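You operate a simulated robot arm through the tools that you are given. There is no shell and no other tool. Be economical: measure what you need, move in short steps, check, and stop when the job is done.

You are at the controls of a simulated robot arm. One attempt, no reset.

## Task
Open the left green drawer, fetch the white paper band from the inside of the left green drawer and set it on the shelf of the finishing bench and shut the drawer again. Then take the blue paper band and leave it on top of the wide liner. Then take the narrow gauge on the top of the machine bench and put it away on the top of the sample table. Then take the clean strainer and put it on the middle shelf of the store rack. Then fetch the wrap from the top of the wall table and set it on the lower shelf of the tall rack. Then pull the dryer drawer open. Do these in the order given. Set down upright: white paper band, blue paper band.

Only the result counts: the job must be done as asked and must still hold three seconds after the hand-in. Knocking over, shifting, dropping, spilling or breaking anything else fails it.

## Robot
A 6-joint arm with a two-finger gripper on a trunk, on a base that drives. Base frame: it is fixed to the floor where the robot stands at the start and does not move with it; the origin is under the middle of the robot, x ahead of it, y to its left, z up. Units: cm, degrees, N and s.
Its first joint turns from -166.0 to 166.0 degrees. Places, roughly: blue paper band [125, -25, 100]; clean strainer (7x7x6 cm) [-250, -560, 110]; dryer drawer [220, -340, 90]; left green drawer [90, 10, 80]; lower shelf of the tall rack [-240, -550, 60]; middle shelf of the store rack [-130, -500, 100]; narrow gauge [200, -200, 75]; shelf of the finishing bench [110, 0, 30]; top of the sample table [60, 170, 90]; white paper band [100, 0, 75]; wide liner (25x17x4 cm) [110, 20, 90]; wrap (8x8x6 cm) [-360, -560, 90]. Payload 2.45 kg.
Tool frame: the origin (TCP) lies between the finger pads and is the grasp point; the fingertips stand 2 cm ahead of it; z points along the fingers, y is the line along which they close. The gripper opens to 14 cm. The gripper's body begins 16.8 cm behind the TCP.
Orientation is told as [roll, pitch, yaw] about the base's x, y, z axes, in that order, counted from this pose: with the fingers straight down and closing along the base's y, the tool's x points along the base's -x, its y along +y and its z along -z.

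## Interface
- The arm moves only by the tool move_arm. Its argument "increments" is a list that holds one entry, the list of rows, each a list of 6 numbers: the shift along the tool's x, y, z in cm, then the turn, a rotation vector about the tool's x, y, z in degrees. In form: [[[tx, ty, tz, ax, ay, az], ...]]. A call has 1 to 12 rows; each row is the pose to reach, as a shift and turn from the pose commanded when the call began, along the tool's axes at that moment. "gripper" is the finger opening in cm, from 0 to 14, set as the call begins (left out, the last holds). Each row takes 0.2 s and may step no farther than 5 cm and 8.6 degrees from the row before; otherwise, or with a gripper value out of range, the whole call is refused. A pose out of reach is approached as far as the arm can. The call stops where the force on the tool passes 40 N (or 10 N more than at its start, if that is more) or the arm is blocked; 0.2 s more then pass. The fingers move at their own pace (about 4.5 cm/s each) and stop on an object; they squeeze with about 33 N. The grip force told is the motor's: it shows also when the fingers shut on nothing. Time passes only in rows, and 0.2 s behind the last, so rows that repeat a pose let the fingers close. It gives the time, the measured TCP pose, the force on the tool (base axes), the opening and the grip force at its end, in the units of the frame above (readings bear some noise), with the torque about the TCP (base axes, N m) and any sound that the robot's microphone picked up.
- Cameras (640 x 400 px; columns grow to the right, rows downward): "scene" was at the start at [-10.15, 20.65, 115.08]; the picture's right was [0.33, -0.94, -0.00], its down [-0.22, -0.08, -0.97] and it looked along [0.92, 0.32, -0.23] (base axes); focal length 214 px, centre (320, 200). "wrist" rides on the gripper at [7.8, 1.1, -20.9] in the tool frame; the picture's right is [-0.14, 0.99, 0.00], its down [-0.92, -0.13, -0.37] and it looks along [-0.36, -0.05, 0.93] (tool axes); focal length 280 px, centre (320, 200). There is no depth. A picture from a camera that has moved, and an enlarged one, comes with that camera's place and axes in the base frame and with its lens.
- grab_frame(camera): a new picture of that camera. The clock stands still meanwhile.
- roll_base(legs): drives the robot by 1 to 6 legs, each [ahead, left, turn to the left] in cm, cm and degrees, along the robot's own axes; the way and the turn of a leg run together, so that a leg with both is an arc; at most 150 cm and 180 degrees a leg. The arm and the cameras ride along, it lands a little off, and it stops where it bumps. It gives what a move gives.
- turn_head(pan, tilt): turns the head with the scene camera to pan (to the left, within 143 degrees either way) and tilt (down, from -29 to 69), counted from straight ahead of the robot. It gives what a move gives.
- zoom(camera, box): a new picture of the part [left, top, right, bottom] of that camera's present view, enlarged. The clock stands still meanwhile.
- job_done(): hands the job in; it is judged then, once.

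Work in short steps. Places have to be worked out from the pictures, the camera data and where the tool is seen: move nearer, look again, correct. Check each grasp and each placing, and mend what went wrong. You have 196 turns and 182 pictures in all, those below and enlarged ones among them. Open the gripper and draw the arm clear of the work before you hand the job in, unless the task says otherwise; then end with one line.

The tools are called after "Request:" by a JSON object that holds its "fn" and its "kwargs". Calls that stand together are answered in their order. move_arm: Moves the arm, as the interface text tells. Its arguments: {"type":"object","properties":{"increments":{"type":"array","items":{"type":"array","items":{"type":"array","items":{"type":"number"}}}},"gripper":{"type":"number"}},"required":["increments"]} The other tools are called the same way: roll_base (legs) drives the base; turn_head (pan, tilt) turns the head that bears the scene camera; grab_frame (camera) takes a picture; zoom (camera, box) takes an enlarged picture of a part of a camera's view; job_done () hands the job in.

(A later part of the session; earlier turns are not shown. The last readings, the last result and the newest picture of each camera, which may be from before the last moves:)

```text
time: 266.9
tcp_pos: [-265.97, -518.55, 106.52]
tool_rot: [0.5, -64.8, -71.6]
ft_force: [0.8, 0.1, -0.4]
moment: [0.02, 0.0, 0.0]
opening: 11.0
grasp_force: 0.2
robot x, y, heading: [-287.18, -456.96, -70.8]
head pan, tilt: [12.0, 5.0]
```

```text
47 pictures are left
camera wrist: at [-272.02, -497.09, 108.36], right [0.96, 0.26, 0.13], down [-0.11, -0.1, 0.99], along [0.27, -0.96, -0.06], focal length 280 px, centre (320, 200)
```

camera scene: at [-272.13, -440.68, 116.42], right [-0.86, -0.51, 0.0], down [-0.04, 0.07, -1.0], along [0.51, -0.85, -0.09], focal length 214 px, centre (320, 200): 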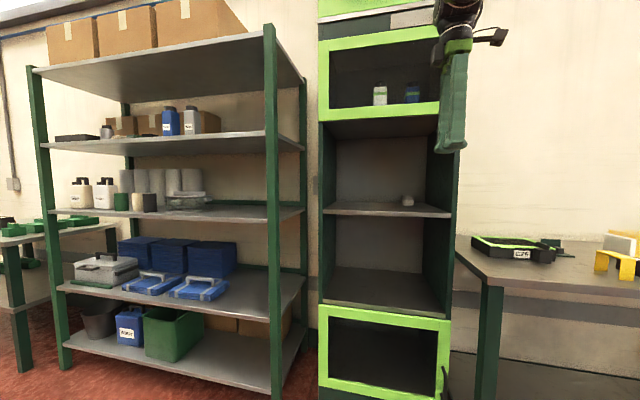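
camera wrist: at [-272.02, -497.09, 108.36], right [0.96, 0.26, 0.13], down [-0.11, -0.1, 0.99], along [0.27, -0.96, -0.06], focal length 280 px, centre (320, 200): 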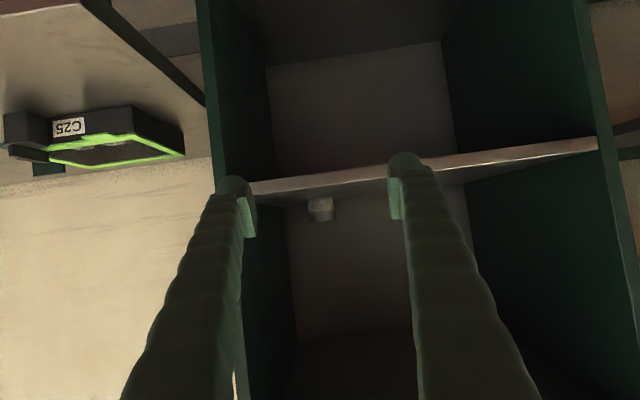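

View confirms the strainer at (−254, −562.5, 106). I shift right 2.7 and up 2, then drive forward 18 cm.

Request:
{"fn": "move_arm", "kwargs": {"increments": [[[-0.9, -1.4, -0.4, 0, 0, 0], [-1.8, -2.7, -0.85, 0, 0, 0]]]}}

Request:
{"fn": "roll_base", "kwargs": {"legs": [[18, 0, 0]]}}

Request:
{"fn": "grab_frame", "kwargs": {"camera": "wrist"}}

```text
time: 267.5
tcp_pos: [-268.5, -519.4, 108.7]
tool_rot: [0.5, -64.8, -71.6]
ft_force: [-0.3, 0.0, 0.4]
moment: [0.0, 0.0, -0.01]
opening: 11.0
grasp_force: 0.0
robot x, y, heading: [-287.6, -456.6, -70.8]
head pan, tilt: [12.0, 5.0]
```

```text
time: 269.0
tcp_pos: [-262.32, -536.75, 108.68]
tool_rot: [0.3, -64.8, -71.5]
ft_force: [-0.1, -0.4, 0.0]
moment: [0.03, 0.02, 0.01]
opening: 11.0
grasp_force: 0.1
robot x, y, heading: [-281.06, -473.92, -71.1]
head pan, tilt: [12.0, 5.0]
```

```text
46 pictures are left
camera wrist: at [-268.51, -515.28, 110.42], right [0.96, 0.27, 0.13], down [-0.1, -0.1, 0.99], along [0.28, -0.96, -0.07], focal length 280 px, centre (320, 200)
```

wrist: 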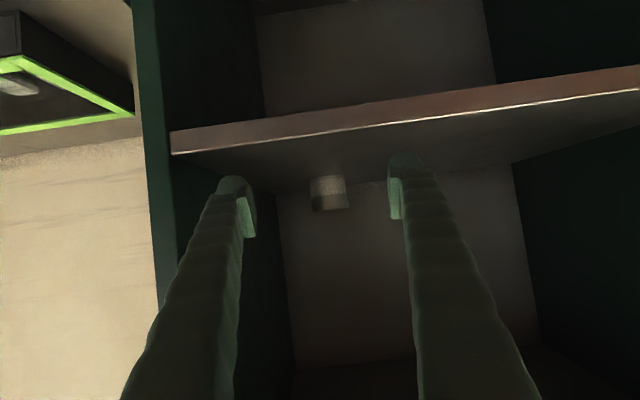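

Aligned within a few mm. I reach in 27 cm, ending at z≈106.5 around the cup.

Request:
{"fn": "move_arm", "kwargs": {"increments": [[[-1.9, 0.1, 4.1, 0, 0, 0], [-3.8, 0.2, 8.2, 0, 0, 0], [-5.7, 0.2, 12.2, 0, 0, 0], [-7.6, 0.2, 16.3, 0, 0, 0], [-9, 0.2, 20, 0, 0, 0], [-9.6, 0.2, 23.2, 0, 0, 0], [-9.4, 0.2, 25.4, 0, 0, 0]]]}}

Request:
{"fn": "grab_frame", "kwargs": {"camera": "wrist"}}

```text
time: 270.6
tcp_pos: [-253.24, -562.26, 106.37]
tool_rot: [0.5, -64.8, -71.6]
ft_force: [0.1, 0.8, -0.1]
moment: [-0.01, 0.0, 0.01]
opening: 11.0
grasp_force: 0.1
robot x, y, heading: [-280.88, -473.83, -70.8]
head pan, tilt: [12.0, 5.0]
```

```text
45 pictures are left
camera wrist: at [-259.4, -540.76, 108.09], right [0.96, 0.27, 0.13], down [-0.11, -0.1, 0.99], along [0.28, -0.96, -0.07], focal length 280 px, centre (320, 200)
```

wrist: 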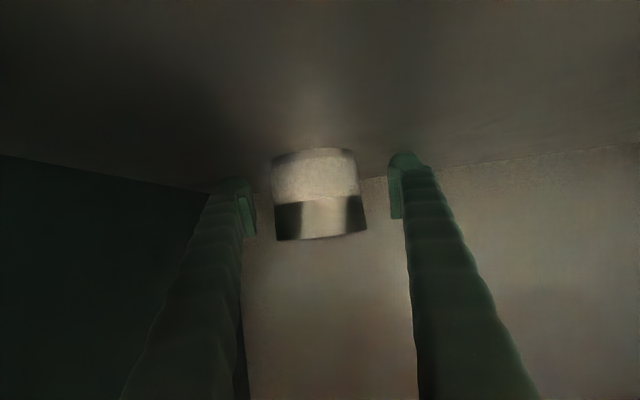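

The cup is centred between the fingers. I close.

Request:
{"fn": "move_arm", "kwargs": {"increments": [[[0, 0, 0, 0, 0, 0], [0, 0, 0, 0, 0, 0], [0, 0, 0, 0, 0, 0], [0, 0, 0, 0, 0, 0], [0, 0, 0, 0, 0, 0]]], "gripper": 0}}

Request:
{"fn": "move_arm", "kwargs": {"increments": [[[-1.4, 0, -0.6, 0, 0, 0], [-3.6, 0, -1.7, 0, 0, 0], [-3.6, 0, -1.7, 0, 0, 0]]]}}

Request:
{"fn": "grab_frame", "kwargs": {"camera": "wrist"}}

```text
time: 271.8
tcp_pos: [-253.32, -562.22, 106.34]
tool_rot: [0.5, -65.0, -71.5]
ft_force: [-3.9, -3.6, 11.9]
moment: [0.13, 0.37, 0.08]
opening: 5.92
grasp_force: 32.4
robot x, y, heading: [-281.49, -473.84, -70.9]
head pan, tilt: [12.0, 5.0]
```

```text
time: 272.6
tcp_pos: [-253.38, -562.04, 110.26]
tool_rot: [0.3, -64.8, -71.6]
ft_force: [0.1, -0.1, 0.0]
moment: [-0.04, 0.01, -0.01]
opening: 5.89
grasp_force: 32.9
robot x, y, heading: [-281.59, -473.8, -70.7]
head pan, tilt: [12.0, 5.0]
```

```text
44 pictures are left
camera wrist: at [-259.44, -540.65, 112.12], right [0.96, 0.27, 0.13], down [-0.1, -0.1, 0.99], along [0.28, -0.96, -0.07], focal length 280 px, centre (320, 200)
```

wrist: 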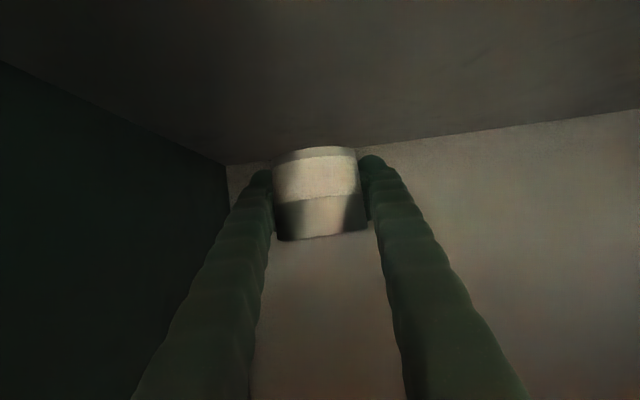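

Strainer held (cup bottom ≈3.3 cm below TCP). I retract 27 cm, back the base 16 cm, and move left 80 cm to the store rack's free right part of the middle shelf.

Request:
{"fn": "move_arm", "kwargs": {"increments": [[[1.9, 0, -4.1, 0, 0, 0], [3.8, 0, -8.2, 0, 0, 0], [5.7, 0, -12.2, 0, 0, 0], [7.6, 0, -16.3, 0, 0, 0], [9.5, 0, -20.4, 0, 0, 0], [11.4, 0, -24.5, 0, 0, 0]]]}}

Request:
{"fn": "roll_base", "kwargs": {"legs": [[-16, 0, 0], [0, 80, 0]]}}

Request:
{"fn": "grab_frame", "kwargs": {"camera": "wrist"}}

Request:
{"fn": "turn_head", "kwargs": {"pan": 0, "tilt": 8}}

Request:
{"fn": "grab_frame", "kwargs": {"camera": "scene"}}

```text
time: 274.0
tcp_pos: [-262.38, -536.74, 110.5]
tool_rot: [0.5, -64.8, -71.5]
ft_force: [0.1, -0.3, -1.1]
moment: [0.01, 0.0, 0.04]
opening: 5.81
grasp_force: 33.1
robot x, y, heading: [-281.49, -473.75, -71.0]
head pan, tilt: [12.0, 5.0]
```

```text
time: 279.4
tcp_pos: [-190.54, -494.54, 110.44]
tool_rot: [0.3, -64.8, -71.1]
ft_force: [0.9, 0.3, -1.0]
moment: [-0.05, -0.02, 0.06]
opening: 5.66
grasp_force: 33.2
robot x, y, heading: [-209.5, -431.69, -70.6]
head pan, tilt: [12.0, 5.0]
```

```text
43 pictures are left
camera wrist: at [-196.76, -473.17, 112.21], right [0.95, 0.27, 0.13], down [-0.1, -0.1, 0.99], along [0.28, -0.96, -0.07], focal length 280 px, centre (320, 200)
```

wrist: 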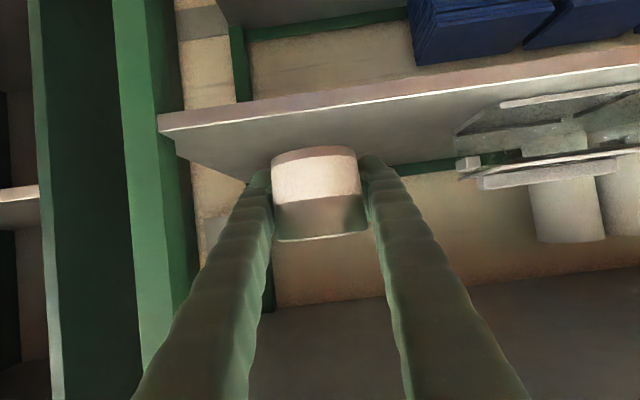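

```text
time: 280.1
tcp_pos: [-190.54, -494.53, 110.41]
tool_rot: [0.6, -64.7, -71.1]
ft_force: [0.3, 0.4, -1.4]
moment: [-0.02, 0.0, -0.01]
opening: 5.68
grasp_force: 32.9
robot x, y, heading: [-209.57, -431.79, -70.6]
head pan, tilt: [0.0, 8.0]
```

```text
42 pictures are left
camera scene: at [-196.45, -416.61, 115.94], right [-0.94, -0.33, 0.0], down [-0.05, 0.13, -0.99], along [0.33, -0.93, -0.14], focal length 214 px, centre (320, 200)
```

scene: 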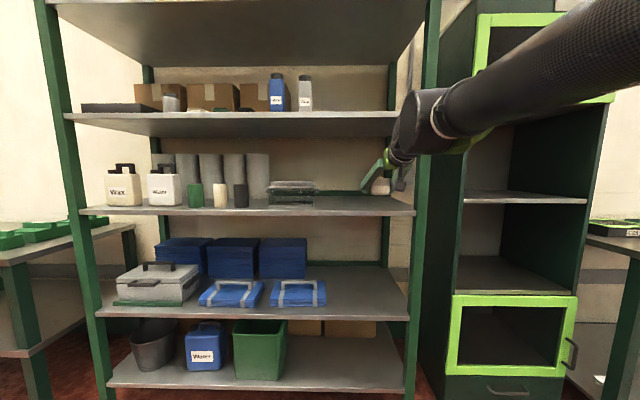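

The middle shelf (z≈101.5, front l≈−410) is free here between the right post and the items. I reach in 19 cm and lower to just above the shelf.

Request:
{"fn": "move_arm", "kwargs": {"increments": [[[-2, 0, 4.3, 0, 0, 0], [-4, 0, 8.6, 0, 0, 0], [-6, 0, 12.9, 0, 0, 0], [-8, 0, 17.2, 0, 0, 0], [-6.2, 0, 18.1, 0, 0, 0], [-4.6, 0, 18.8, 0, 0, 0]]]}}

Request:
{"fn": "grab_frame", "kwargs": {"camera": "wrist"}}

Request:
{"fn": "zoom", "kwargs": {"camera": "scene", "box": [280, 120, 440, 240]}}

```text
time: 281.6
tcp_pos: [-184.34, -512.51, 106.61]
tool_rot: [0.6, -64.8, -71.1]
ft_force: [0.4, 0.0, -1.2]
moment: [-0.02, -0.01, -0.03]
opening: 5.57
grasp_force: 33.5
robot x, y, heading: [-209.92, -431.59, -70.8]
head pan, tilt: [0.0, 8.0]
```

```text
41 pictures are left
camera wrist: at [-190.61, -491.11, 108.42], right [0.95, 0.27, 0.13], down [-0.1, -0.1, 0.99], along [0.28, -0.96, -0.07], focal length 280 px, centre (320, 200)
```

wrist: 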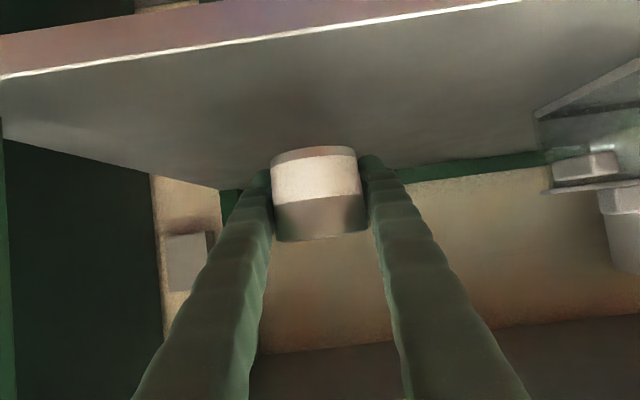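

```text
3.33 times, centred on (360, 180) of scene
camera zoom: at [-196.45, -416.62, 115.94], right [-0.94, -0.33, 0.0], down [-0.05, 0.13, -0.99], along [0.33, -0.93, -0.14], focal length 715 px, centre (187, 267)
```

zoom: 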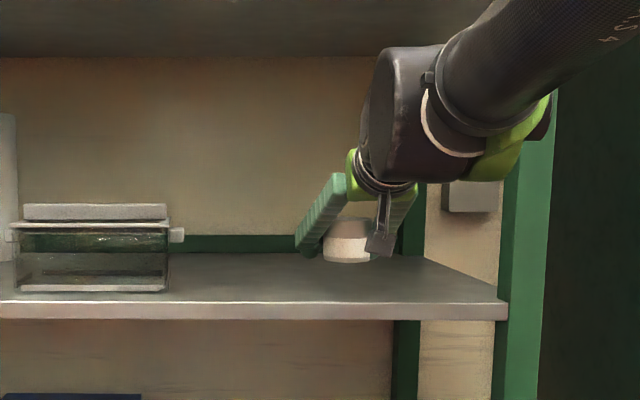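

Good spot, cup level. I lower to contact.

Request:
{"fn": "move_arm", "kwargs": {"increments": [[[0.45, 0, 0.2, 0, 0, 0], [0.9, 0, 0.42, 0, 0, 0], [1.35, 0, 0.63, 0, 0, 0], [1.8, 0, 0.84, 0, 0, 0], [2.25, 0, 1.05, 0, 0, 0], [2.7, 0, 1.26, 0, 0, 0], [3.15, 0, 1.47, 0, 0, 0], [3.6, 0, 1.68, 0, 0, 0]]]}}

Request:
{"fn": "zoom", "kwargs": {"camera": "scene", "box": [280, 120, 440, 240]}}

```text
time: 283.4
tcp_pos: [-184.13, -512.46, 102.71]
tool_rot: [0.4, -64.7, -71.1]
ft_force: [-0.1, 0.4, -1.6]
moment: [-0.07, 0.0, -0.01]
opening: 5.5
grasp_force: 32.5
robot x, y, heading: [-209.62, -431.45, -70.7]
head pan, tilt: [0.0, 8.0]
```

```text
3.33 times, centred on (360, 180) of scene
camera zoom: at [-196.45, -416.62, 115.94], right [-0.94, -0.33, 0.0], down [-0.05, 0.13, -0.99], along [0.33, -0.93, -0.14], focal length 715 px, centre (187, 267)
```

zoom: 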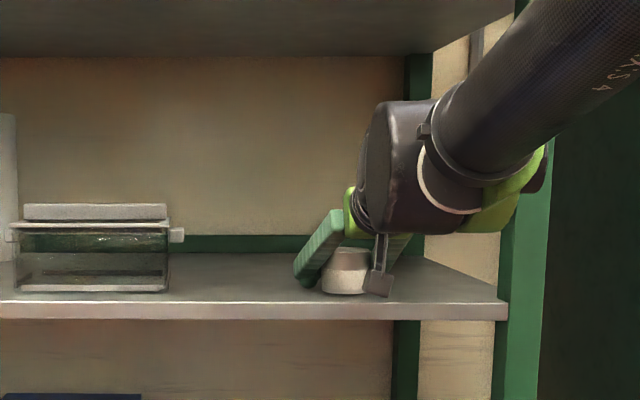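

No contact yet; the shelf is lower than estimated. I continue in small steps.

Request:
{"fn": "move_arm", "kwargs": {"increments": [[[0.4, 0, 0.18, 0, 0, 0], [0.8, 0, 0.37, 0, 0, 0], [1.2, 0, 0.55, 0, 0, 0], [1.6, 0, 0.74, 0, 0, 0], [2.0, 0, 0.92, 0, 0, 0], [2.4, 0, 1.1, 0, 0, 0], [2.8, 0, 1.3, 0, 0, 0]]]}}

Request:
{"fn": "zoom", "kwargs": {"camera": "scene", "box": [280, 120, 440, 240]}}

```text
time: 283.9
tcp_pos: [-184.17, -512.47, 102.32]
tool_rot: [0.4, -65.1, -71.3]
ft_force: [-1.9, 2.4, 17.3]
moment: [-0.14, 0.28, -0.11]
opening: 5.47
grasp_force: 32.9
robot x, y, heading: [-209.77, -431.53, -70.7]
head pan, tilt: [0.0, 8.0]
stopped in row 2: the force on the tool passed its limit at 48 N (the readings are from after the stop); the commanded pose is now the measured one
```

```text
3.33 times, centred on (360, 180) of scene
camera zoom: at [-196.48, -416.55, 115.94], right [-0.94, -0.33, 0.0], down [-0.05, 0.13, -0.99], along [0.33, -0.93, -0.14], focal length 715 px, centre (187, 267)
```

zoom: 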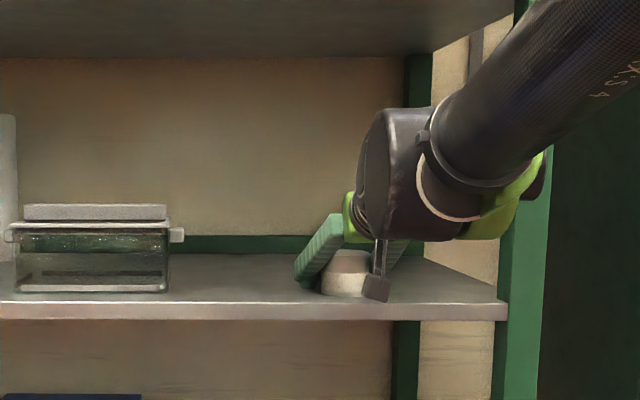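

Contact; I open to 9.5 cm and retract straight back.

Request:
{"fn": "move_arm", "kwargs": {"increments": [[[-0.1, 0, -0.05, 0, 0, 0], [-0.1, 0, -0.05, 0, 0, 0], [-0.1, 0, -0.05, 0, 0, 0], [-0.1, 0, -0.05, 0, 0, 0]]], "gripper": 9.5}}

Request:
{"fn": "move_arm", "kwargs": {"increments": [[[1.2, 0, -3.4, 0, 0, 0], [2.9, 0, -7.5, 0, 0, 0], [4.7, 0, -11.6, 0, 0, 0], [6.5, 0, -15.7, 0, 0, 0], [8.3, 0, -19.8, 0, 0, 0]]]}}

Request:
{"fn": "grab_frame", "kwargs": {"camera": "wrist"}}

Request:
{"fn": "zoom", "kwargs": {"camera": "scene", "box": [280, 120, 440, 240]}}

```text
time: 284.9
tcp_pos: [-184.24, -512.62, 102.33]
tool_rot: [0.4, -65.0, -71.1]
ft_force: [0.3, 0.0, -0.3]
moment: [0.03, 0.0, 0.0]
opening: 9.51
grasp_force: 0.0
robot x, y, heading: [-209.91, -431.8, -70.2]
head pan, tilt: [0.0, 8.0]
```

```text
time: 286.1
tcp_pos: [-191.39, -492.37, 103.29]
tool_rot: [0.3, -65.1, -71.0]
ft_force: [0.0, -0.9, -0.4]
moment: [0.03, -0.02, 0.0]
opening: 9.54
grasp_force: 0.1
robot x, y, heading: [-209.81, -431.82, -70.3]
head pan, tilt: [0.0, 8.0]
```

```text
37 pictures are left
camera wrist: at [-197.61, -470.95, 104.83], right [0.95, 0.27, 0.13], down [-0.11, -0.09, 0.99], along [0.28, -0.96, -0.06], focal length 280 px, centre (320, 200)
```

wrist: 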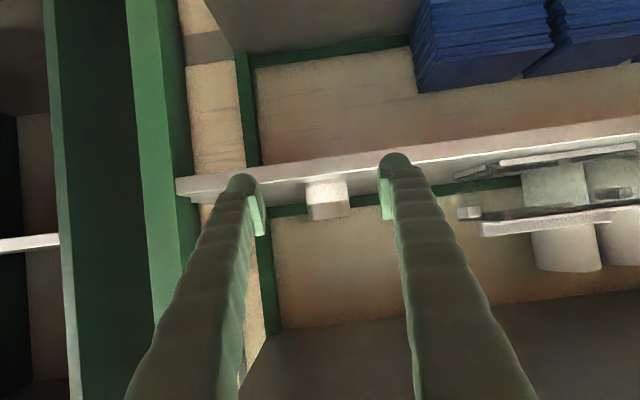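

```text
3.33 times, centred on (360, 180) of scene
camera zoom: at [-196.45, -416.63, 115.94], right [-0.94, -0.33, 0.0], down [-0.05, 0.13, -0.99], along [0.33, -0.93, -0.14], focal length 715 px, centre (187, 267)
```

zoom: 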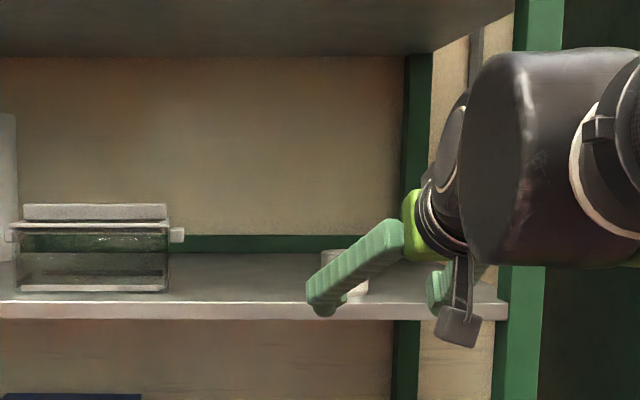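

Strainer stands on the middle shelf. Next the wrap: I back off 20, bring the tool vertical and up to z≈126, and drive right to the wall table.

Request:
{"fn": "roll_base", "kwargs": {"legs": [[-20, 0, 0]]}}

Request:
{"fn": "move_arm", "kwargs": {"increments": [[[-2.5, 0, -1.2, 0, 8.2, 0], [-5, 0, -2.4, 0, 16.4, 0], [-7.5, 0, -3.6, 0, 24.6, 0], [-10, 0, -4.8, 0, 32.8, 0], [-12.5, 0, -6, 0, 41, 0], [-15, 0, -7.2, 0, 49.2, 0], [-17.5, 0, -8.4, 0, 57.4, 0], [-20, 0, -9.6, 0, 65, 0]]]}}

Request:
{"fn": "roll_base", "kwargs": {"legs": [[0, -120, 0], [0, -58, 0]]}}

Request:
{"fn": "grab_frame", "kwargs": {"camera": "wrist"}}

```text
time: 287.7
tcp_pos: [-197.83, -473.5, 103.17]
tool_rot: [0.4, -65.0, -71.1]
ft_force: [-0.5, -0.1, 0.3]
moment: [0.0, -0.01, 0.02]
opening: 9.54
grasp_force: 0.1
robot x, y, heading: [-216.06, -412.8, -70.6]
head pan, tilt: [0.0, 8.0]
```

```text
time: 289.5
tcp_pos: [-198.24, -473.28, 125.45]
tool_rot: [0.1, 0.0, -70.7]
ft_force: [0.3, 1.5, 0.8]
moment: [-0.14, -0.03, 0.0]
opening: 9.49
grasp_force: 0.3
robot x, y, heading: [-216.33, -413.14, -70.5]
head pan, tilt: [0.0, 8.0]
```

```text
time: 298.5
tcp_pos: [-363.0, -534.69, 125.28]
tool_rot: [0.1, -0.1, -69.5]
ft_force: [0.5, -1.1, 0.2]
moment: [-0.02, 0.06, 0.0]
opening: 9.51
grasp_force: 0.1
robot x, y, heading: [-382.19, -474.55, -69.0]
head pan, tilt: [0.0, 8.0]
```

```text
35 pictures are left
camera wrist: at [-364.62, -526.86, 146.12], right [0.98, 0.22, 0.0], down [0.2, -0.91, 0.37], along [0.08, -0.36, -0.93], focal length 280 px, centre (320, 200)
```

wrist: 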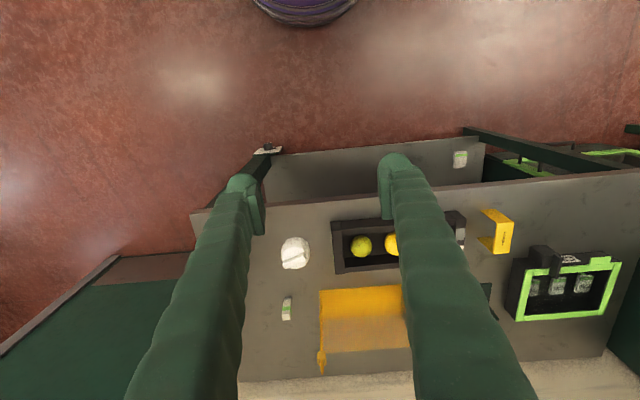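

The wrap is the white bundle near (−362.7, −561). I zoom to see its shape.

Request:
{"fn": "zoom", "kwargs": {"camera": "wrist", "box": [250, 210, 350, 330]}}

```text
3.33 times, centred on (300, 270) of wrist
camera zoom: at [-364.62, -526.86, 146.12], right [0.98, 0.22, 0.0], down [0.2, -0.91, 0.37], along [0.08, -0.36, -0.93], focal length 935 px, centre (387, -33)
```

zoom: 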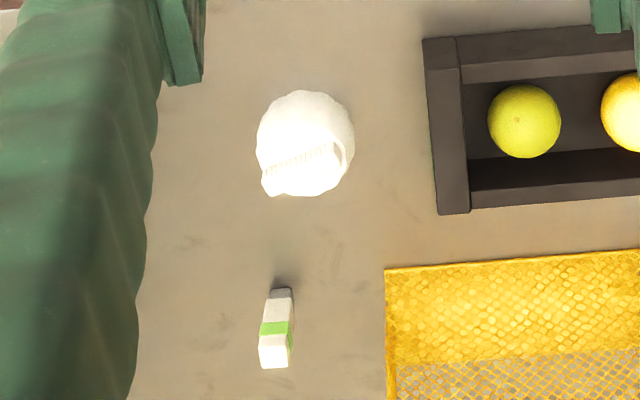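

I drive ahead 12 and bring the hand over the wrap with an 11 cm opening.

Request:
{"fn": "roll_base", "kwargs": {"legs": [[12, 0, 0]]}}

Request:
{"fn": "move_arm", "kwargs": {"increments": [[[-3.3, -2.3, 3, 0, 0, 0], [-6.5, -4.6, 6, 0, 0, 0], [-9.8, -7, 9, 0, 0, 0], [-13, -9.3, 12, 0, 0, 0]]], "gripper": 11}}

Request:
{"fn": "grab_frame", "kwargs": {"camera": "wrist"}}

```text
time: 299.7
tcp_pos: [-358.62, -545.83, 125.2]
tool_rot: [0.2, -0.1, -69.5]
ft_force: [0.6, -0.8, 0.4]
moment: [0.0, 0.03, 0.0]
opening: 9.53
grasp_force: 0.0
robot x, y, heading: [-378.19, -485.66, -69.1]
head pan, tilt: [0.0, 8.0]
```

```text
refused: row 1 steps farther than a row can; nothing moved
```

```text
33 pictures are left
camera wrist: at [-360.34, -538.04, 146.12], right [0.98, 0.22, 0.0], down [0.2, -0.91, 0.37], along [0.08, -0.36, -0.93], focal length 280 px, centre (320, 200)
```

wrist: 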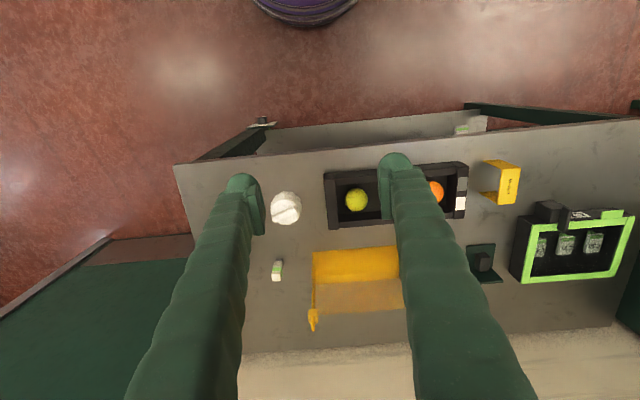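

Wrap at about (−362.5, −564). I move the hand over it in smaller steps and lower to z≈108.

Request:
{"fn": "move_arm", "kwargs": {"increments": [[[-3.1, -2, 2, 0, 0, 0], [-6.2, -4, 5, 0, 0, 0], [-9.4, -6, 8, 0, 0, 0], [-12.5, -8, 11, 0, 0, 0], [-15.7, -10, 14, 0, 0, 0], [-15.7, -10, 18, 0, 0, 0]]], "gripper": 11}}

Request:
{"fn": "grab_frame", "kwargs": {"camera": "wrist"}}

```text
time: 301.1
tcp_pos: [-362.79, -564.06, 107.4]
tool_rot: [0.2, -0.1, -69.3]
ft_force: [-0.1, -0.8, -0.9]
moment: [-0.01, 0.01, 0.03]
opening: 10.99
grasp_force: 0.0
robot x, y, heading: [-378.0, -485.84, -69.4]
head pan, tilt: [0.0, 8.0]
```

```text
32 pictures are left
camera wrist: at [-364.46, -556.27, 128.24], right [0.98, 0.22, 0.0], down [0.2, -0.91, 0.37], along [0.08, -0.36, -0.93], focal length 280 px, centre (320, 200)
```

wrist: 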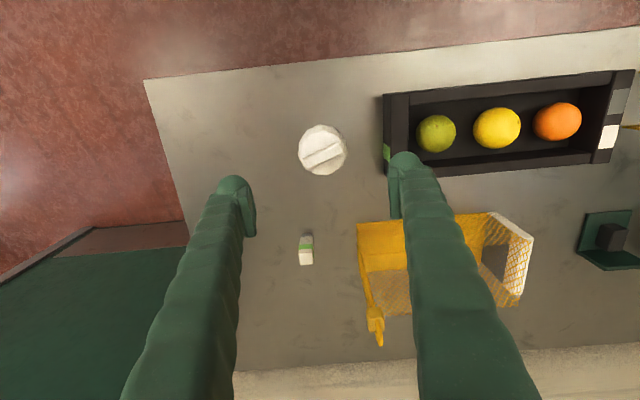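

Centered within half a cm. I descend to z≈90.

Request:
{"fn": "move_arm", "kwargs": {"increments": [[[0.3, 0.5, 4.5, 0, 0, 0], [0.3, 0.5, 9, 0, 0, 0], [0.3, 0.5, 13.5, 0, 0, 0], [0.3, 0.5, 17, 0, 0, 0]]]}}

Request:
{"fn": "grab_frame", "kwargs": {"camera": "wrist"}}

```text
time: 302.1
tcp_pos: [-362.03, -563.5, 90.19]
tool_rot: [0.2, -0.1, -69.5]
ft_force: [0.3, -0.5, 0.3]
moment: [-0.05, -0.03, 0.03]
opening: 11.01
grasp_force: 0.1
robot x, y, heading: [-378.04, -486.1, -69.4]
head pan, tilt: [0.0, 8.0]
```

```text
31 pictures are left
camera wrist: at [-363.76, -555.76, 111.03], right [0.98, 0.22, 0.0], down [0.2, -0.91, 0.37], along [0.08, -0.36, -0.93], focal length 280 px, centre (320, 200)
```

wrist: 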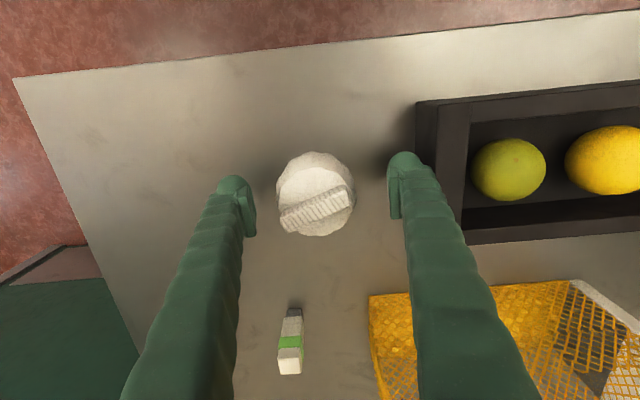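

I lower slightly further in small steps, then close.

Request:
{"fn": "move_arm", "kwargs": {"increments": [[[0, 0, 0.5, 0, 0, 0], [0, 0, 1, 0, 0, 0], [0, 0, 1.5, 0, 0, 0], [0, 0, 2, 0, 0, 0]]]}}

Request:
{"fn": "move_arm", "kwargs": {"increments": [[[0, 0, 0, 0, 0, 0], [0, 0, 0, 0, 0, 0], [0, 0, 0, 0, 0, 0], [0, 0, 0, 0, 0, 0]]], "gripper": 0}}

Request:
{"fn": "move_arm", "kwargs": {"increments": [[[0, 0, -2, 0, 0, 0], [0, 0, -6, 0, 0, 0], [0, 0, -10, 0, 0, 0], [0, 0, -14, 0, 0, 0]]]}}

Request:
{"fn": "grab_frame", "kwargs": {"camera": "wrist"}}

```text
time: 303.1
tcp_pos: [-362.09, -563.58, 88.21]
tool_rot: [0.2, -0.1, -69.5]
ft_force: [-0.4, -0.7, -0.1]
moment: [-0.04, -0.01, 0.01]
opening: 10.99
grasp_force: 0.0
robot x, y, heading: [-378.05, -485.85, -69.3]
head pan, tilt: [0.0, 8.0]
```

```text
time: 304.1
tcp_pos: [-361.98, -563.48, 88.26]
tool_rot: [0.2, -0.1, -69.5]
ft_force: [1.3, 0.5, -0.1]
moment: [-0.02, 0.02, 0.0]
opening: 7.41
grasp_force: 32.8
robot x, y, heading: [-378.44, -485.41, -69.2]
head pan, tilt: [0.0, 8.0]
```

```text
time: 305.1
tcp_pos: [-361.98, -563.47, 102.34]
tool_rot: [0.2, -0.1, -69.5]
ft_force: [-0.1, 0.3, -0.6]
moment: [-0.01, 0.01, -0.02]
opening: 7.39
grasp_force: 32.9
robot x, y, heading: [-378.35, -485.86, -69.2]
head pan, tilt: [0.0, 8.0]
```

```text
30 pictures are left
camera wrist: at [-363.7, -555.77, 123.21], right [0.98, 0.22, 0.0], down [0.2, -0.91, 0.37], along [0.08, -0.36, -0.93], focal length 280 px, centre (320, 200)
```

wrist: 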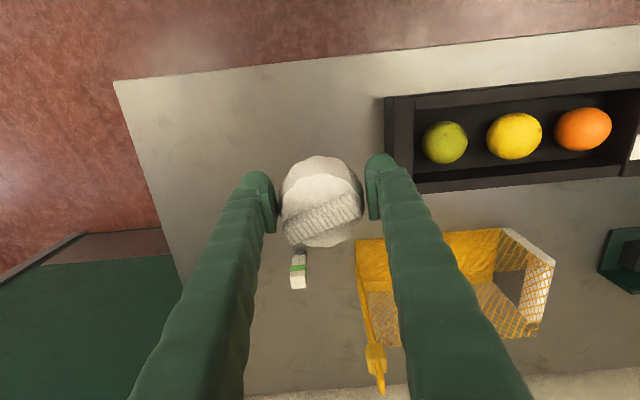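

Wrap held. I raise it, retract, and drive left 105 cm to the tall rack.

Request:
{"fn": "move_arm", "kwargs": {"increments": [[[0, 0, -4.5, 0, 0, 0], [0, 0, -9, 0, 0, 0], [2, 0, -13, 0, 0, 0], [5, 0, -17, 0, 0, 0], [9, 0, -20, 0, 0, 0], [13.5, 0, -22, 0, 0, 0], [18, 0, -22, 0, 0, 0], [22, 0, -22, 0, 0, 0]]]}}

Request:
{"fn": "roll_base", "kwargs": {"legs": [[0, 0, -1.7], [0, 105, 0]]}}

Request:
{"fn": "turn_head", "kwargs": {"pan": 0, "tilt": 22}}

Request:
{"fn": "grab_frame", "kwargs": {"camera": "scene"}}

```text
time: 306.9
tcp_pos: [-369.69, -543.09, 124.09]
tool_rot: [0.2, -0.1, -69.4]
ft_force: [0.0, -0.1, -0.4]
moment: [0.08, 0.01, 0.03]
opening: 7.4
grasp_force: 33.5
robot x, y, heading: [-378.11, -485.95, -69.3]
head pan, tilt: [0.0, 8.0]
```

```text
time: 312.6
tcp_pos: [-272.95, -509.3, 124.05]
tool_rot: [0.2, -0.1, -71.3]
ft_force: [-1.3, 0.1, -0.3]
moment: [0.02, -0.02, 0.02]
opening: 7.34
grasp_force: 32.9
robot x, y, heading: [-279.28, -451.79, -71.3]
head pan, tilt: [0.0, 8.0]
```

```text
time: 313.4
tcp_pos: [-272.96, -509.18, 123.91]
tool_rot: [0.2, 0.0, -71.3]
ft_force: [0.2, 0.8, -0.4]
moment: [0.01, 0.0, -0.02]
opening: 7.33
grasp_force: 33.0
robot x, y, heading: [-279.41, -452.18, -70.9]
head pan, tilt: [0.0, 22.0]
```

```text
29 pictures are left
camera scene: at [-265.95, -436.93, 113.67], right [-0.95, -0.32, 0.0], down [-0.12, 0.35, -0.93], along [0.3, -0.88, -0.37], focal length 214 px, centre (320, 200)
```

scene: 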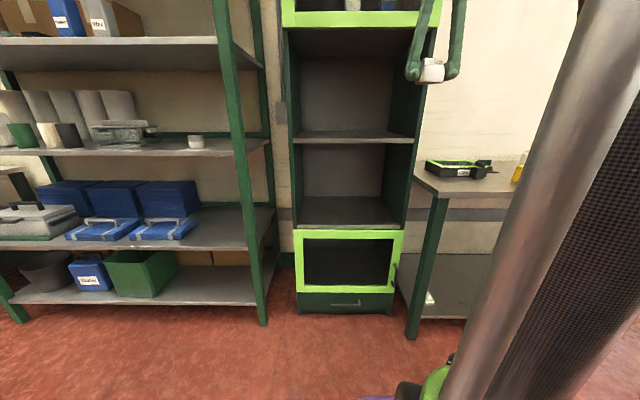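

I drive ahead 12, then lower the wrap in front of the tall rack's lower opening (left 15, down 50), and pitch the tool 38° forward.

Request:
{"fn": "roll_base", "kwargs": {"legs": [[12, 0, 0]]}}

Request:
{"fn": "move_arm", "kwargs": {"increments": [[[0, 1.4, 4.6, 0, 0, 0], [0, 2.8, 9.2, 0, 0, 0], [0, 4.2, 13.8, 0, 0, 0], [0, 5.6, 18.4, 0, 0, 0], [0, 7, 23, 0, 0, 0], [0, 8.4, 27.6, 0, 0, 0], [0, 9.8, 32.2, 0, 0, 0], [0, 11.2, 36.8, 0, 0, 0], [0, 12.6, 41.4, 0, 0, 0], [0, 14, 46, 0, 0, 0], [0, 15, 50, 0, 0, 0]]]}}

Request:
{"fn": "move_arm", "kwargs": {"increments": [[[0, 0, 0, 0, -7.6, 0], [0, 0, 0, 0, -15.2, 0], [0, 0, 0, 0, -22.8, 0], [0, 0, 0, 0, -30.4, 0], [0, 0, 0, 0, -38, 0]]]}}

Request:
{"fn": "grab_frame", "kwargs": {"camera": "scene"}}

Request:
{"fn": "grab_frame", "kwargs": {"camera": "wrist"}}

```text
time: 314.6
tcp_pos: [-269.16, -520.67, 124.02]
tool_rot: [0.2, -0.1, -71.4]
ft_force: [-0.5, 0.0, -0.1]
moment: [0.01, -0.01, -0.01]
opening: 7.37
grasp_force: 32.9
robot x, y, heading: [-275.91, -463.32, -71.5]
head pan, tilt: [0.0, 22.0]
```

```text
time: 317.1
tcp_pos: [-254.68, -515.88, 74.12]
tool_rot: [0.3, -0.1, -71.4]
ft_force: [-0.5, 0.3, -0.2]
moment: [0.0, 0.0, 0.06]
opening: 7.33
grasp_force: 33.2
robot x, y, heading: [-275.44, -463.17, -71.3]
head pan, tilt: [0.0, 22.0]
```

```text
time: 318.2
tcp_pos: [-254.64, -515.9, 74.07]
tool_rot: [0.2, -38.3, -71.6]
ft_force: [0.5, 0.4, -0.2]
moment: [0.02, 0.01, -0.01]
opening: 7.31
grasp_force: 33.0
robot x, y, heading: [-275.86, -463.51, -71.0]
head pan, tilt: [0.0, 22.0]
```

```text
28 pictures are left
camera scene: at [-262.05, -448.32, 113.66], right [-0.95, -0.32, 0.0], down [-0.12, 0.35, -0.93], along [0.3, -0.88, -0.37], focal length 214 px, centre (320, 200)
```

scene: 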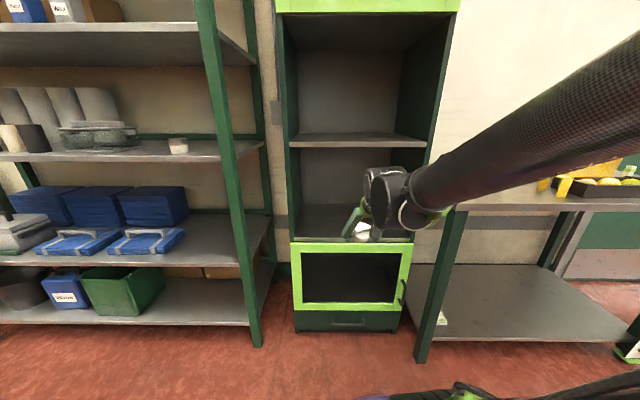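

```text
27 pictures are left
camera wrist: at [-259.7, -497.4, 85.6], right [0.97, 0.21, 0.09], down [0.04, -0.51, 0.86], along [0.23, -0.83, -0.5], focal length 280 px, centre (320, 200)
```

wrist: 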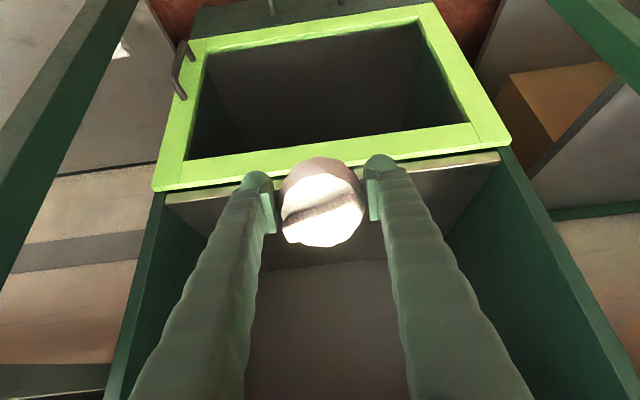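

All lines up (n≈−408, shelf z≈60). I lower 6 cm, then slide in 28 cm.

Request:
{"fn": "move_arm", "kwargs": {"increments": [[[1.8, 0, 2.4, 0, 0, 0], [3.7, 0, 4.7, 0, 0, 0], [0.1, 0, 7.6, 0, 0, 0], [-3.7, 0, 10.5, 0, 0, 0], [-7.5, 0, 13.4, 0, 0, 0], [-11.3, 0, 16.4, 0, 0, 0], [-15, 0, 19.3, 0, 0, 0], [-18.6, 0, 22.1, 0, 0, 0]]]}}

Request:
{"fn": "grab_frame", "kwargs": {"camera": "scene"}}

Request:
{"fn": "grab_frame", "kwargs": {"camera": "wrist"}}

```text
time: 320.1
tcp_pos: [-245.75, -542.65, 68.38]
tool_rot: [0.2, -38.1, -71.5]
ft_force: [-1.2, -0.2, 0.3]
moment: [-0.04, -0.01, 0.02]
opening: 7.17
grasp_force: 32.8
robot x, y, heading: [-275.11, -463.12, -71.2]
head pan, tilt: [0.0, 22.0]
```

```text
26 pictures are left
camera scene: at [-262.05, -448.3, 113.66], right [-0.95, -0.32, 0.0], down [-0.12, 0.35, -0.93], along [0.3, -0.88, -0.37], focal length 214 px, centre (320, 200)
```

scene: 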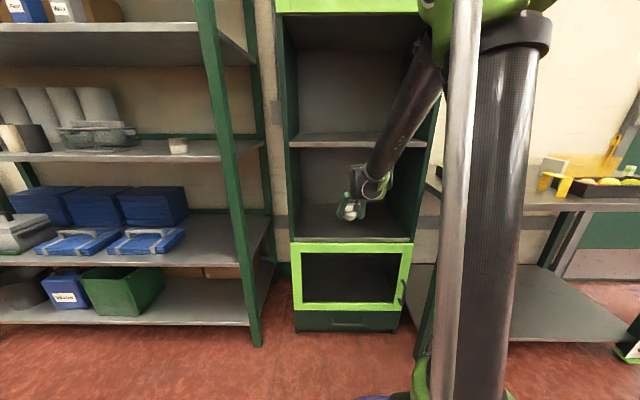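

```text
25 pictures are left
camera wrist: at [-250.72, -524.2, 79.92], right [0.97, 0.21, 0.09], down [0.04, -0.51, 0.86], along [0.23, -0.83, -0.51], focal length 280 px, centre (320, 200)
```

wrist: 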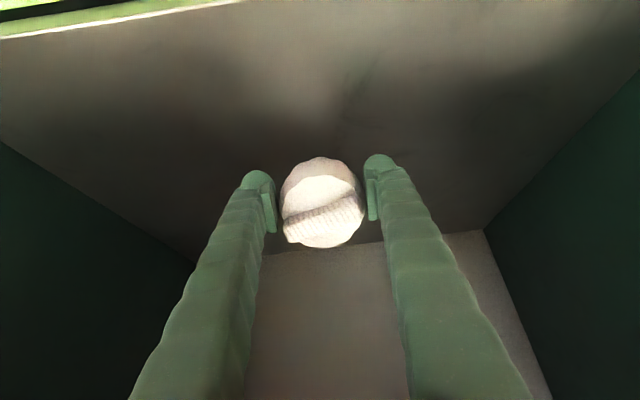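

The wrap is inside over the lower shelf. I lower in small steps to contact.

Request:
{"fn": "move_arm", "kwargs": {"increments": [[[0.37, 0, 0.47, 0, 0, 0], [0.74, 0, 0.95, 0, 0, 0], [1.1, 0, 1.42, 0, 0, 0], [1.48, 0, 1.9, 0, 0, 0], [1.85, 0, 2.37, 0, 0, 0], [2.2, 0, 2.84, 0, 0, 0], [2.6, 0, 3.3, 0, 0, 0], [2.95, 0, 3.8, 0, 0, 0]]]}}

Request:
{"fn": "zoom", "kwargs": {"camera": "scene", "box": [290, 140, 420, 250]}}

```text
time: 321.5
tcp_pos: [-245.9, -542.83, 64.91]
tool_rot: [0.0, -38.3, -71.5]
ft_force: [-4.8, 3.4, 23.3]
moment: [0.17, 0.18, 0.0]
opening: 7.06
grasp_force: 32.8
robot x, y, heading: [-275.56, -463.35, -71.4]
head pan, tilt: [0.0, 22.0]
stopped in row 7: the force on the tool passed its limit at 43 N (the readings are from after the stop); the commanded pose is now the measured one
```

```text
3.64 times, centred on (355, 195) of scene
camera zoom: at [-262.09, -448.25, 113.66], right [-0.95, -0.32, 0.0], down [-0.12, 0.35, -0.93], along [0.3, -0.88, -0.37], focal length 780 px, centre (193, 218)
```

zoom: 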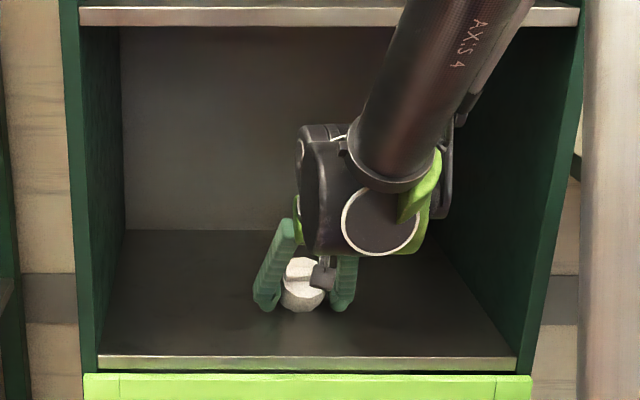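

Contact with the shelf. I open to 10.5 cm, let it settle, then withdraw up-and-back.

Request:
{"fn": "move_arm", "kwargs": {"increments": [[[0, 0, 0, 0, 0, 0], [0, 0, 0, 0, 0, 0], [0, 0, 0, 0, 0, 0], [0, 0, 0, 0, 0, 0], [0, 0, 0, 0, 0, 0]]], "gripper": 10.5}}

Request:
{"fn": "move_arm", "kwargs": {"increments": [[[0.2, 0, -2, 0, 0, 0], [2, 0, -5, 0, 0, 0], [5, 0, -8, 0, 0, 0], [8.5, 0, -10.5, 0, 0, 0], [12, 0, -13, 0, 0, 0], [15.5, 0, -15.5, 0, 0, 0], [19, 0, -18, 0, 0, 0], [22, 0, -20.5, 0, 0, 0]]]}}

Request:
{"fn": "zoom", "kwargs": {"camera": "scene", "box": [290, 140, 420, 250]}}

Request:
{"fn": "grab_frame", "kwargs": {"camera": "wrist"}}

```text
time: 322.7
tcp_pos: [-246.03, -542.88, 64.77]
tool_rot: [0.1, -38.2, -71.5]
ft_force: [0.1, 0.5, 0.5]
moment: [0.04, 0.01, 0.02]
opening: 10.5
grasp_force: 0.2
robot x, y, heading: [-275.38, -463.31, -71.0]
head pan, tilt: [0.0, 22.0]
```

```text
time: 324.5
tcp_pos: [-255.52, -514.49, 67.32]
tool_rot: [0.2, -38.2, -71.5]
ft_force: [0.3, -0.8, -0.1]
moment: [0.03, 0.01, -0.01]
opening: 10.53
grasp_force: 0.1
robot x, y, heading: [-275.4, -463.52, -71.1]
head pan, tilt: [0.0, 22.0]
```

```text
3.64 times, centred on (355, 195) of scene
camera zoom: at [-262.05, -448.33, 113.66], right [-0.95, -0.32, 0.0], down [-0.12, 0.35, -0.93], along [0.3, -0.88, -0.37], focal length 780 px, centre (193, 218)
```

zoom: 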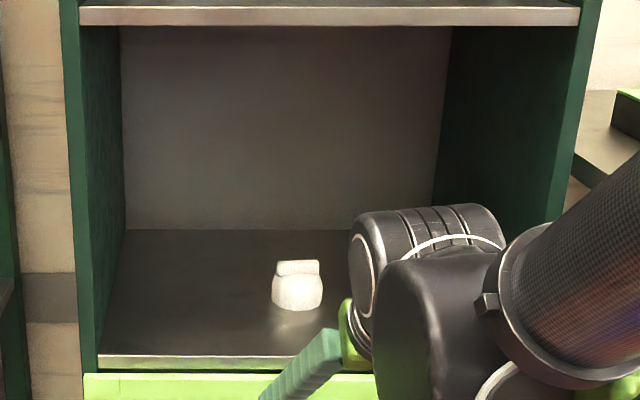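

```text
22 pictures are left
camera wrist: at [-260.39, -496.06, 78.84], right [0.97, 0.21, 0.09], down [0.04, -0.51, 0.86], along [0.23, -0.83, -0.5], focal length 280 px, centre (320, 200)
```

wrist: 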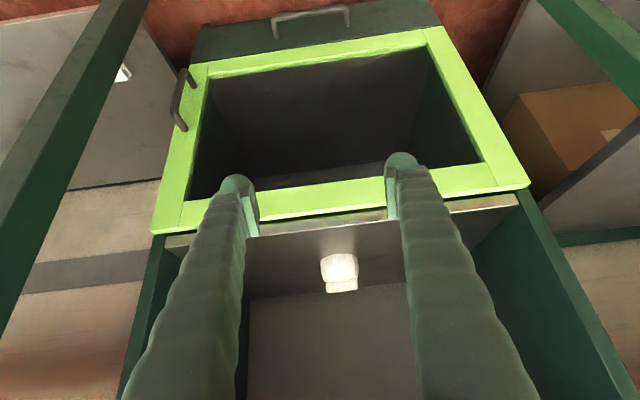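

The wrap sits upright on the lower shelf. Last job: the dryer drawer. I back off, raise the arm to vertical, then drive back toward the long bench.

Request:
{"fn": "roll_base", "kwargs": {"legs": [[-24, 0, 0]]}}

Request:
{"fn": "move_arm", "kwargs": {"increments": [[[-2.8, 0, -3.6, 0, 3.2, 0], [-5.7, 0, -7.2, 0, 6.4, 0], [-8.5, 0, -10.9, 0, 9.6, 0], [-11.3, 0, -14.5, 0, 12.8, 0], [-14.2, 0, -18.1, 0, 16, 0], [-17, 0, -21.7, 0, 19.2, 0], [-19.8, 0, -25.4, 0, 22.4, 0], [-22.7, 0, -29, 0, 25.6, 0], [-25.5, 0, -32.6, 0, 28.8, 0], [-28.3, 0, -36.2, 0, 32, 0], [-31.2, 0, -39.9, 0, 35.2, 0], [-34, 0, -43.5, 0, 38, 0]]], "gripper": 5}}

Request:
{"fn": "roll_base", "kwargs": {"legs": [[0, 140, 0], [0, 140, 0], [0, 120, 0], [0, 0, 90]]}}

Request:
{"fn": "turn_head", "kwargs": {"pan": -35, "tilt": 12}}

Request:
{"fn": "grab_frame", "kwargs": {"camera": "scene"}}

```text
time: 326.2
tcp_pos: [-263.29, -492.03, 67.39]
tool_rot: [0.2, -38.3, -71.8]
ft_force: [0.2, -0.1, 0.2]
moment: [0.01, 0.01, 0.02]
opening: 10.49
grasp_force: 0.1
robot x, y, heading: [-283.54, -440.57, -71.6]
head pan, tilt: [0.0, 22.0]
```

```text
time: 328.8
tcp_pos: [-263.29, -491.72, 122.51]
tool_rot: [-0.1, -0.2, -71.9]
ft_force: [0.5, 0.7, 0.3]
moment: [-0.06, -0.03, -0.01]
opening: 4.98
grasp_force: 0.0
robot x, y, heading: [-282.94, -440.76, -71.5]
head pan, tilt: [0.0, 22.0]
```

```text
time: 351.8
tcp_pos: [141.62, -283.96, 122.46]
tool_rot: [0.1, -0.2, 20.5]
ft_force: [1.2, 0.7, -0.5]
moment: [0.02, -0.02, 0.02]
opening: 4.96
grasp_force: 0.1
robot x, y, heading: [90.88, -306.05, 20.5]
head pan, tilt: [0.0, 22.0]
```

```text
time: 352.8
tcp_pos: [141.5, -284.0, 122.43]
tool_rot: [0.0, -0.2, 20.4]
ft_force: [0.1, 0.8, -0.3]
moment: [-0.01, 0.04, 0.01]
opening: 4.98
grasp_force: 0.0
robot x, y, heading: [90.59, -305.62, 20.4]
head pan, tilt: [-35.0, 12.0]
```

```text
21 pictures are left
camera scene: at [76.38, -298.23, 115.29], right [-0.25, -0.97, 0.0], down [-0.2, 0.05, -0.98], along [0.95, -0.24, -0.21], focal length 214 px, centre (320, 200)
```

scene: 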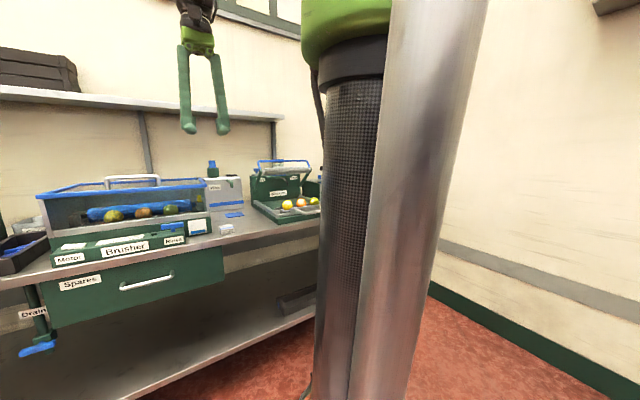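

I zoom on the dryer.

Request:
{"fn": "zoom", "kwargs": {"camera": "scene", "box": [190, 130, 340, 250]}}

```text
3.33 times, centred on (265, 190) of scene
camera zoom: at [76.38, -298.23, 115.29], right [-0.25, -0.97, 0.0], down [-0.2, 0.05, -0.98], along [0.95, -0.24, -0.21], focal length 715 px, centre (503, 233)
```

zoom: 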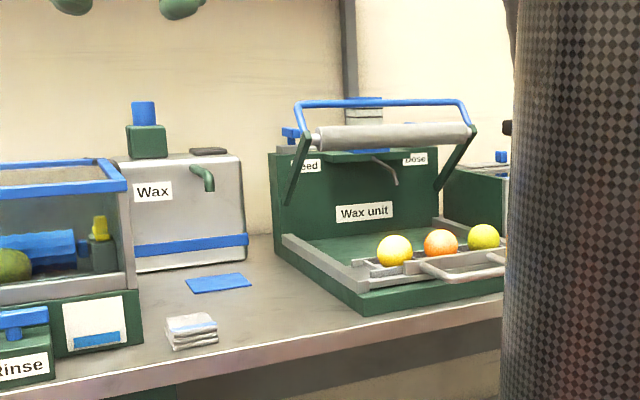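

That is the wax unit; the dryer must be just right of it. I drive right 60 cm and look again.

Request:
{"fn": "roll_base", "kwargs": {"legs": [[0, -60, -1.4]]}}

Request:
{"fn": "turn_head", "kwargs": {"pan": 10, "tilt": 15}}

Request:
{"fn": "grab_frame", "kwargs": {"camera": "scene"}}

```text
time: 356.2
tcp_pos: [162.4, -339.94, 122.53]
tool_rot: [0.0, -0.2, 19.6]
ft_force: [0.5, 0.0, 0.1]
moment: [-0.03, 0.0, 0.0]
opening: 5.02
grasp_force: 0.1
robot x, y, heading: [111.65, -361.02, 19.9]
head pan, tilt: [-35.0, 12.0]
```

```text
time: 357.3
tcp_pos: [162.37, -339.92, 122.43]
tool_rot: [0.1, -0.1, 19.6]
ft_force: [0.5, 0.9, -0.3]
moment: [-0.02, 0.04, 0.0]
opening: 5.02
grasp_force: 0.0
robot x, y, heading: [111.83, -361.15, 20.0]
head pan, tilt: [10.0, 15.0]
```

```text
19 pictures are left
camera scene: at [95.98, -346.27, 114.8], right [0.5, -0.87, 0.0], down [-0.22, -0.13, -0.97], along [0.84, 0.48, -0.26], focal length 214 px, centre (320, 200)
```

scene: 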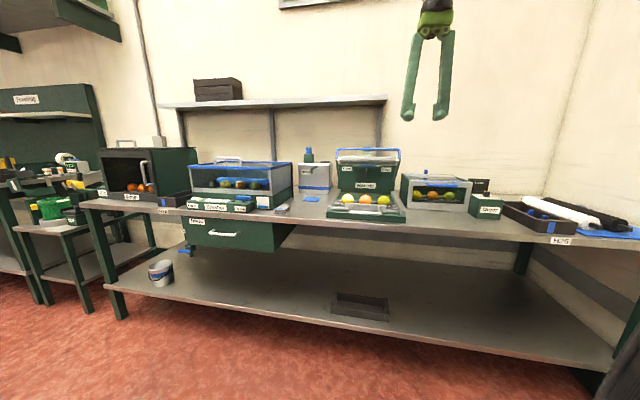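

Zoom on the box right of the wax unit.

Request:
{"fn": "zoom", "kwargs": {"camera": "scene", "box": [380, 150, 520, 240]}}

```text
4.44 times, centred on (450, 195) of scene
camera zoom: at [95.98, -346.27, 114.8], right [0.5, -0.87, 0.0], down [-0.22, -0.13, -0.97], along [0.84, 0.48, -0.26], focal length 953 px, centre (-258, 222)
```

zoom: 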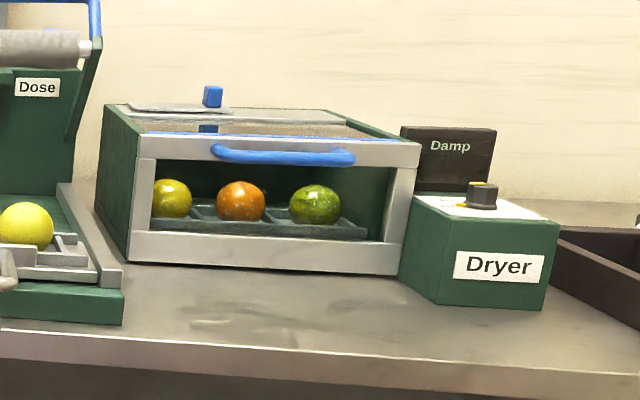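

The dryer's drawer front is the grey framed window with a blue bar handle: handle at about (215.6, −346.8, 94.4), l≈−398. I square up in front of it and yaw the tool −88° while extending to z≈108.

Request:
{"fn": "roll_base", "kwargs": {"legs": [[0, -20, -0.9], [14, 0, 0]]}}

Request:
{"fn": "move_arm", "kwargs": {"increments": [[[-1.2, 0.4, 1.2, 0, 0, -8], [-2.4, 0.8, 2.4, 0, 0, -16], [-3.6, 1.2, 3.6, 0, 0, -24], [-4.8, 1.6, 4.8, 0, 0, -32], [-6, 2, 6, 0, 0, -40], [-7.2, 2, 7.2, 0, 0, -48], [-8.4, 2, 8.4, 0, 0, -56], [-9.6, 2, 9.6, 0, 0, -64], [-10.8, 2, 10.8, 0, 0, -72], [-12, 2, 12, 0, 0, -80], [-13, 2, 14, 0, 0, -88.5]]], "gripper": 7}}

Request:
{"fn": "grab_frame", "kwargs": {"camera": "wrist"}}

```text
time: 359.8
tcp_pos: [182.74, -354.91, 122.45]
tool_rot: [0.1, -0.2, 19.0]
ft_force: [0.0, 0.4, -0.2]
moment: [0.0, 0.01, -0.02]
opening: 5.01
grasp_force: 0.0
robot x, y, heading: [131.86, -375.46, 19.5]
head pan, tilt: [10.0, 15.0]
```

```text
time: 362.2
tcp_pos: [194.36, -348.83, 108.57]
tool_rot: [-0.2, -0.1, 107.7]
ft_force: [-0.7, 0.5, -0.7]
moment: [0.06, -0.02, 0.01]
opening: 7.01
grasp_force: 0.1
robot x, y, heading: [131.85, -375.18, 19.0]
head pan, tilt: [10.0, 15.0]
```

```text
17 pictures are left
camera wrist: at [195.78, -356.61, 129.47], right [-0.99, -0.17, 0.0], down [-0.16, 0.92, 0.37], along [-0.06, 0.37, -0.93], focal length 280 px, centre (320, 200)
```

wrist: 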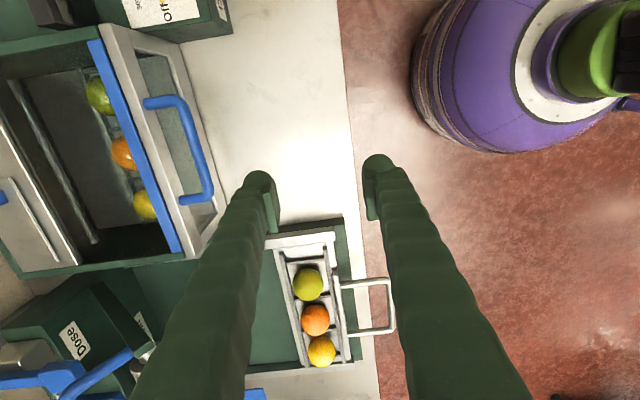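

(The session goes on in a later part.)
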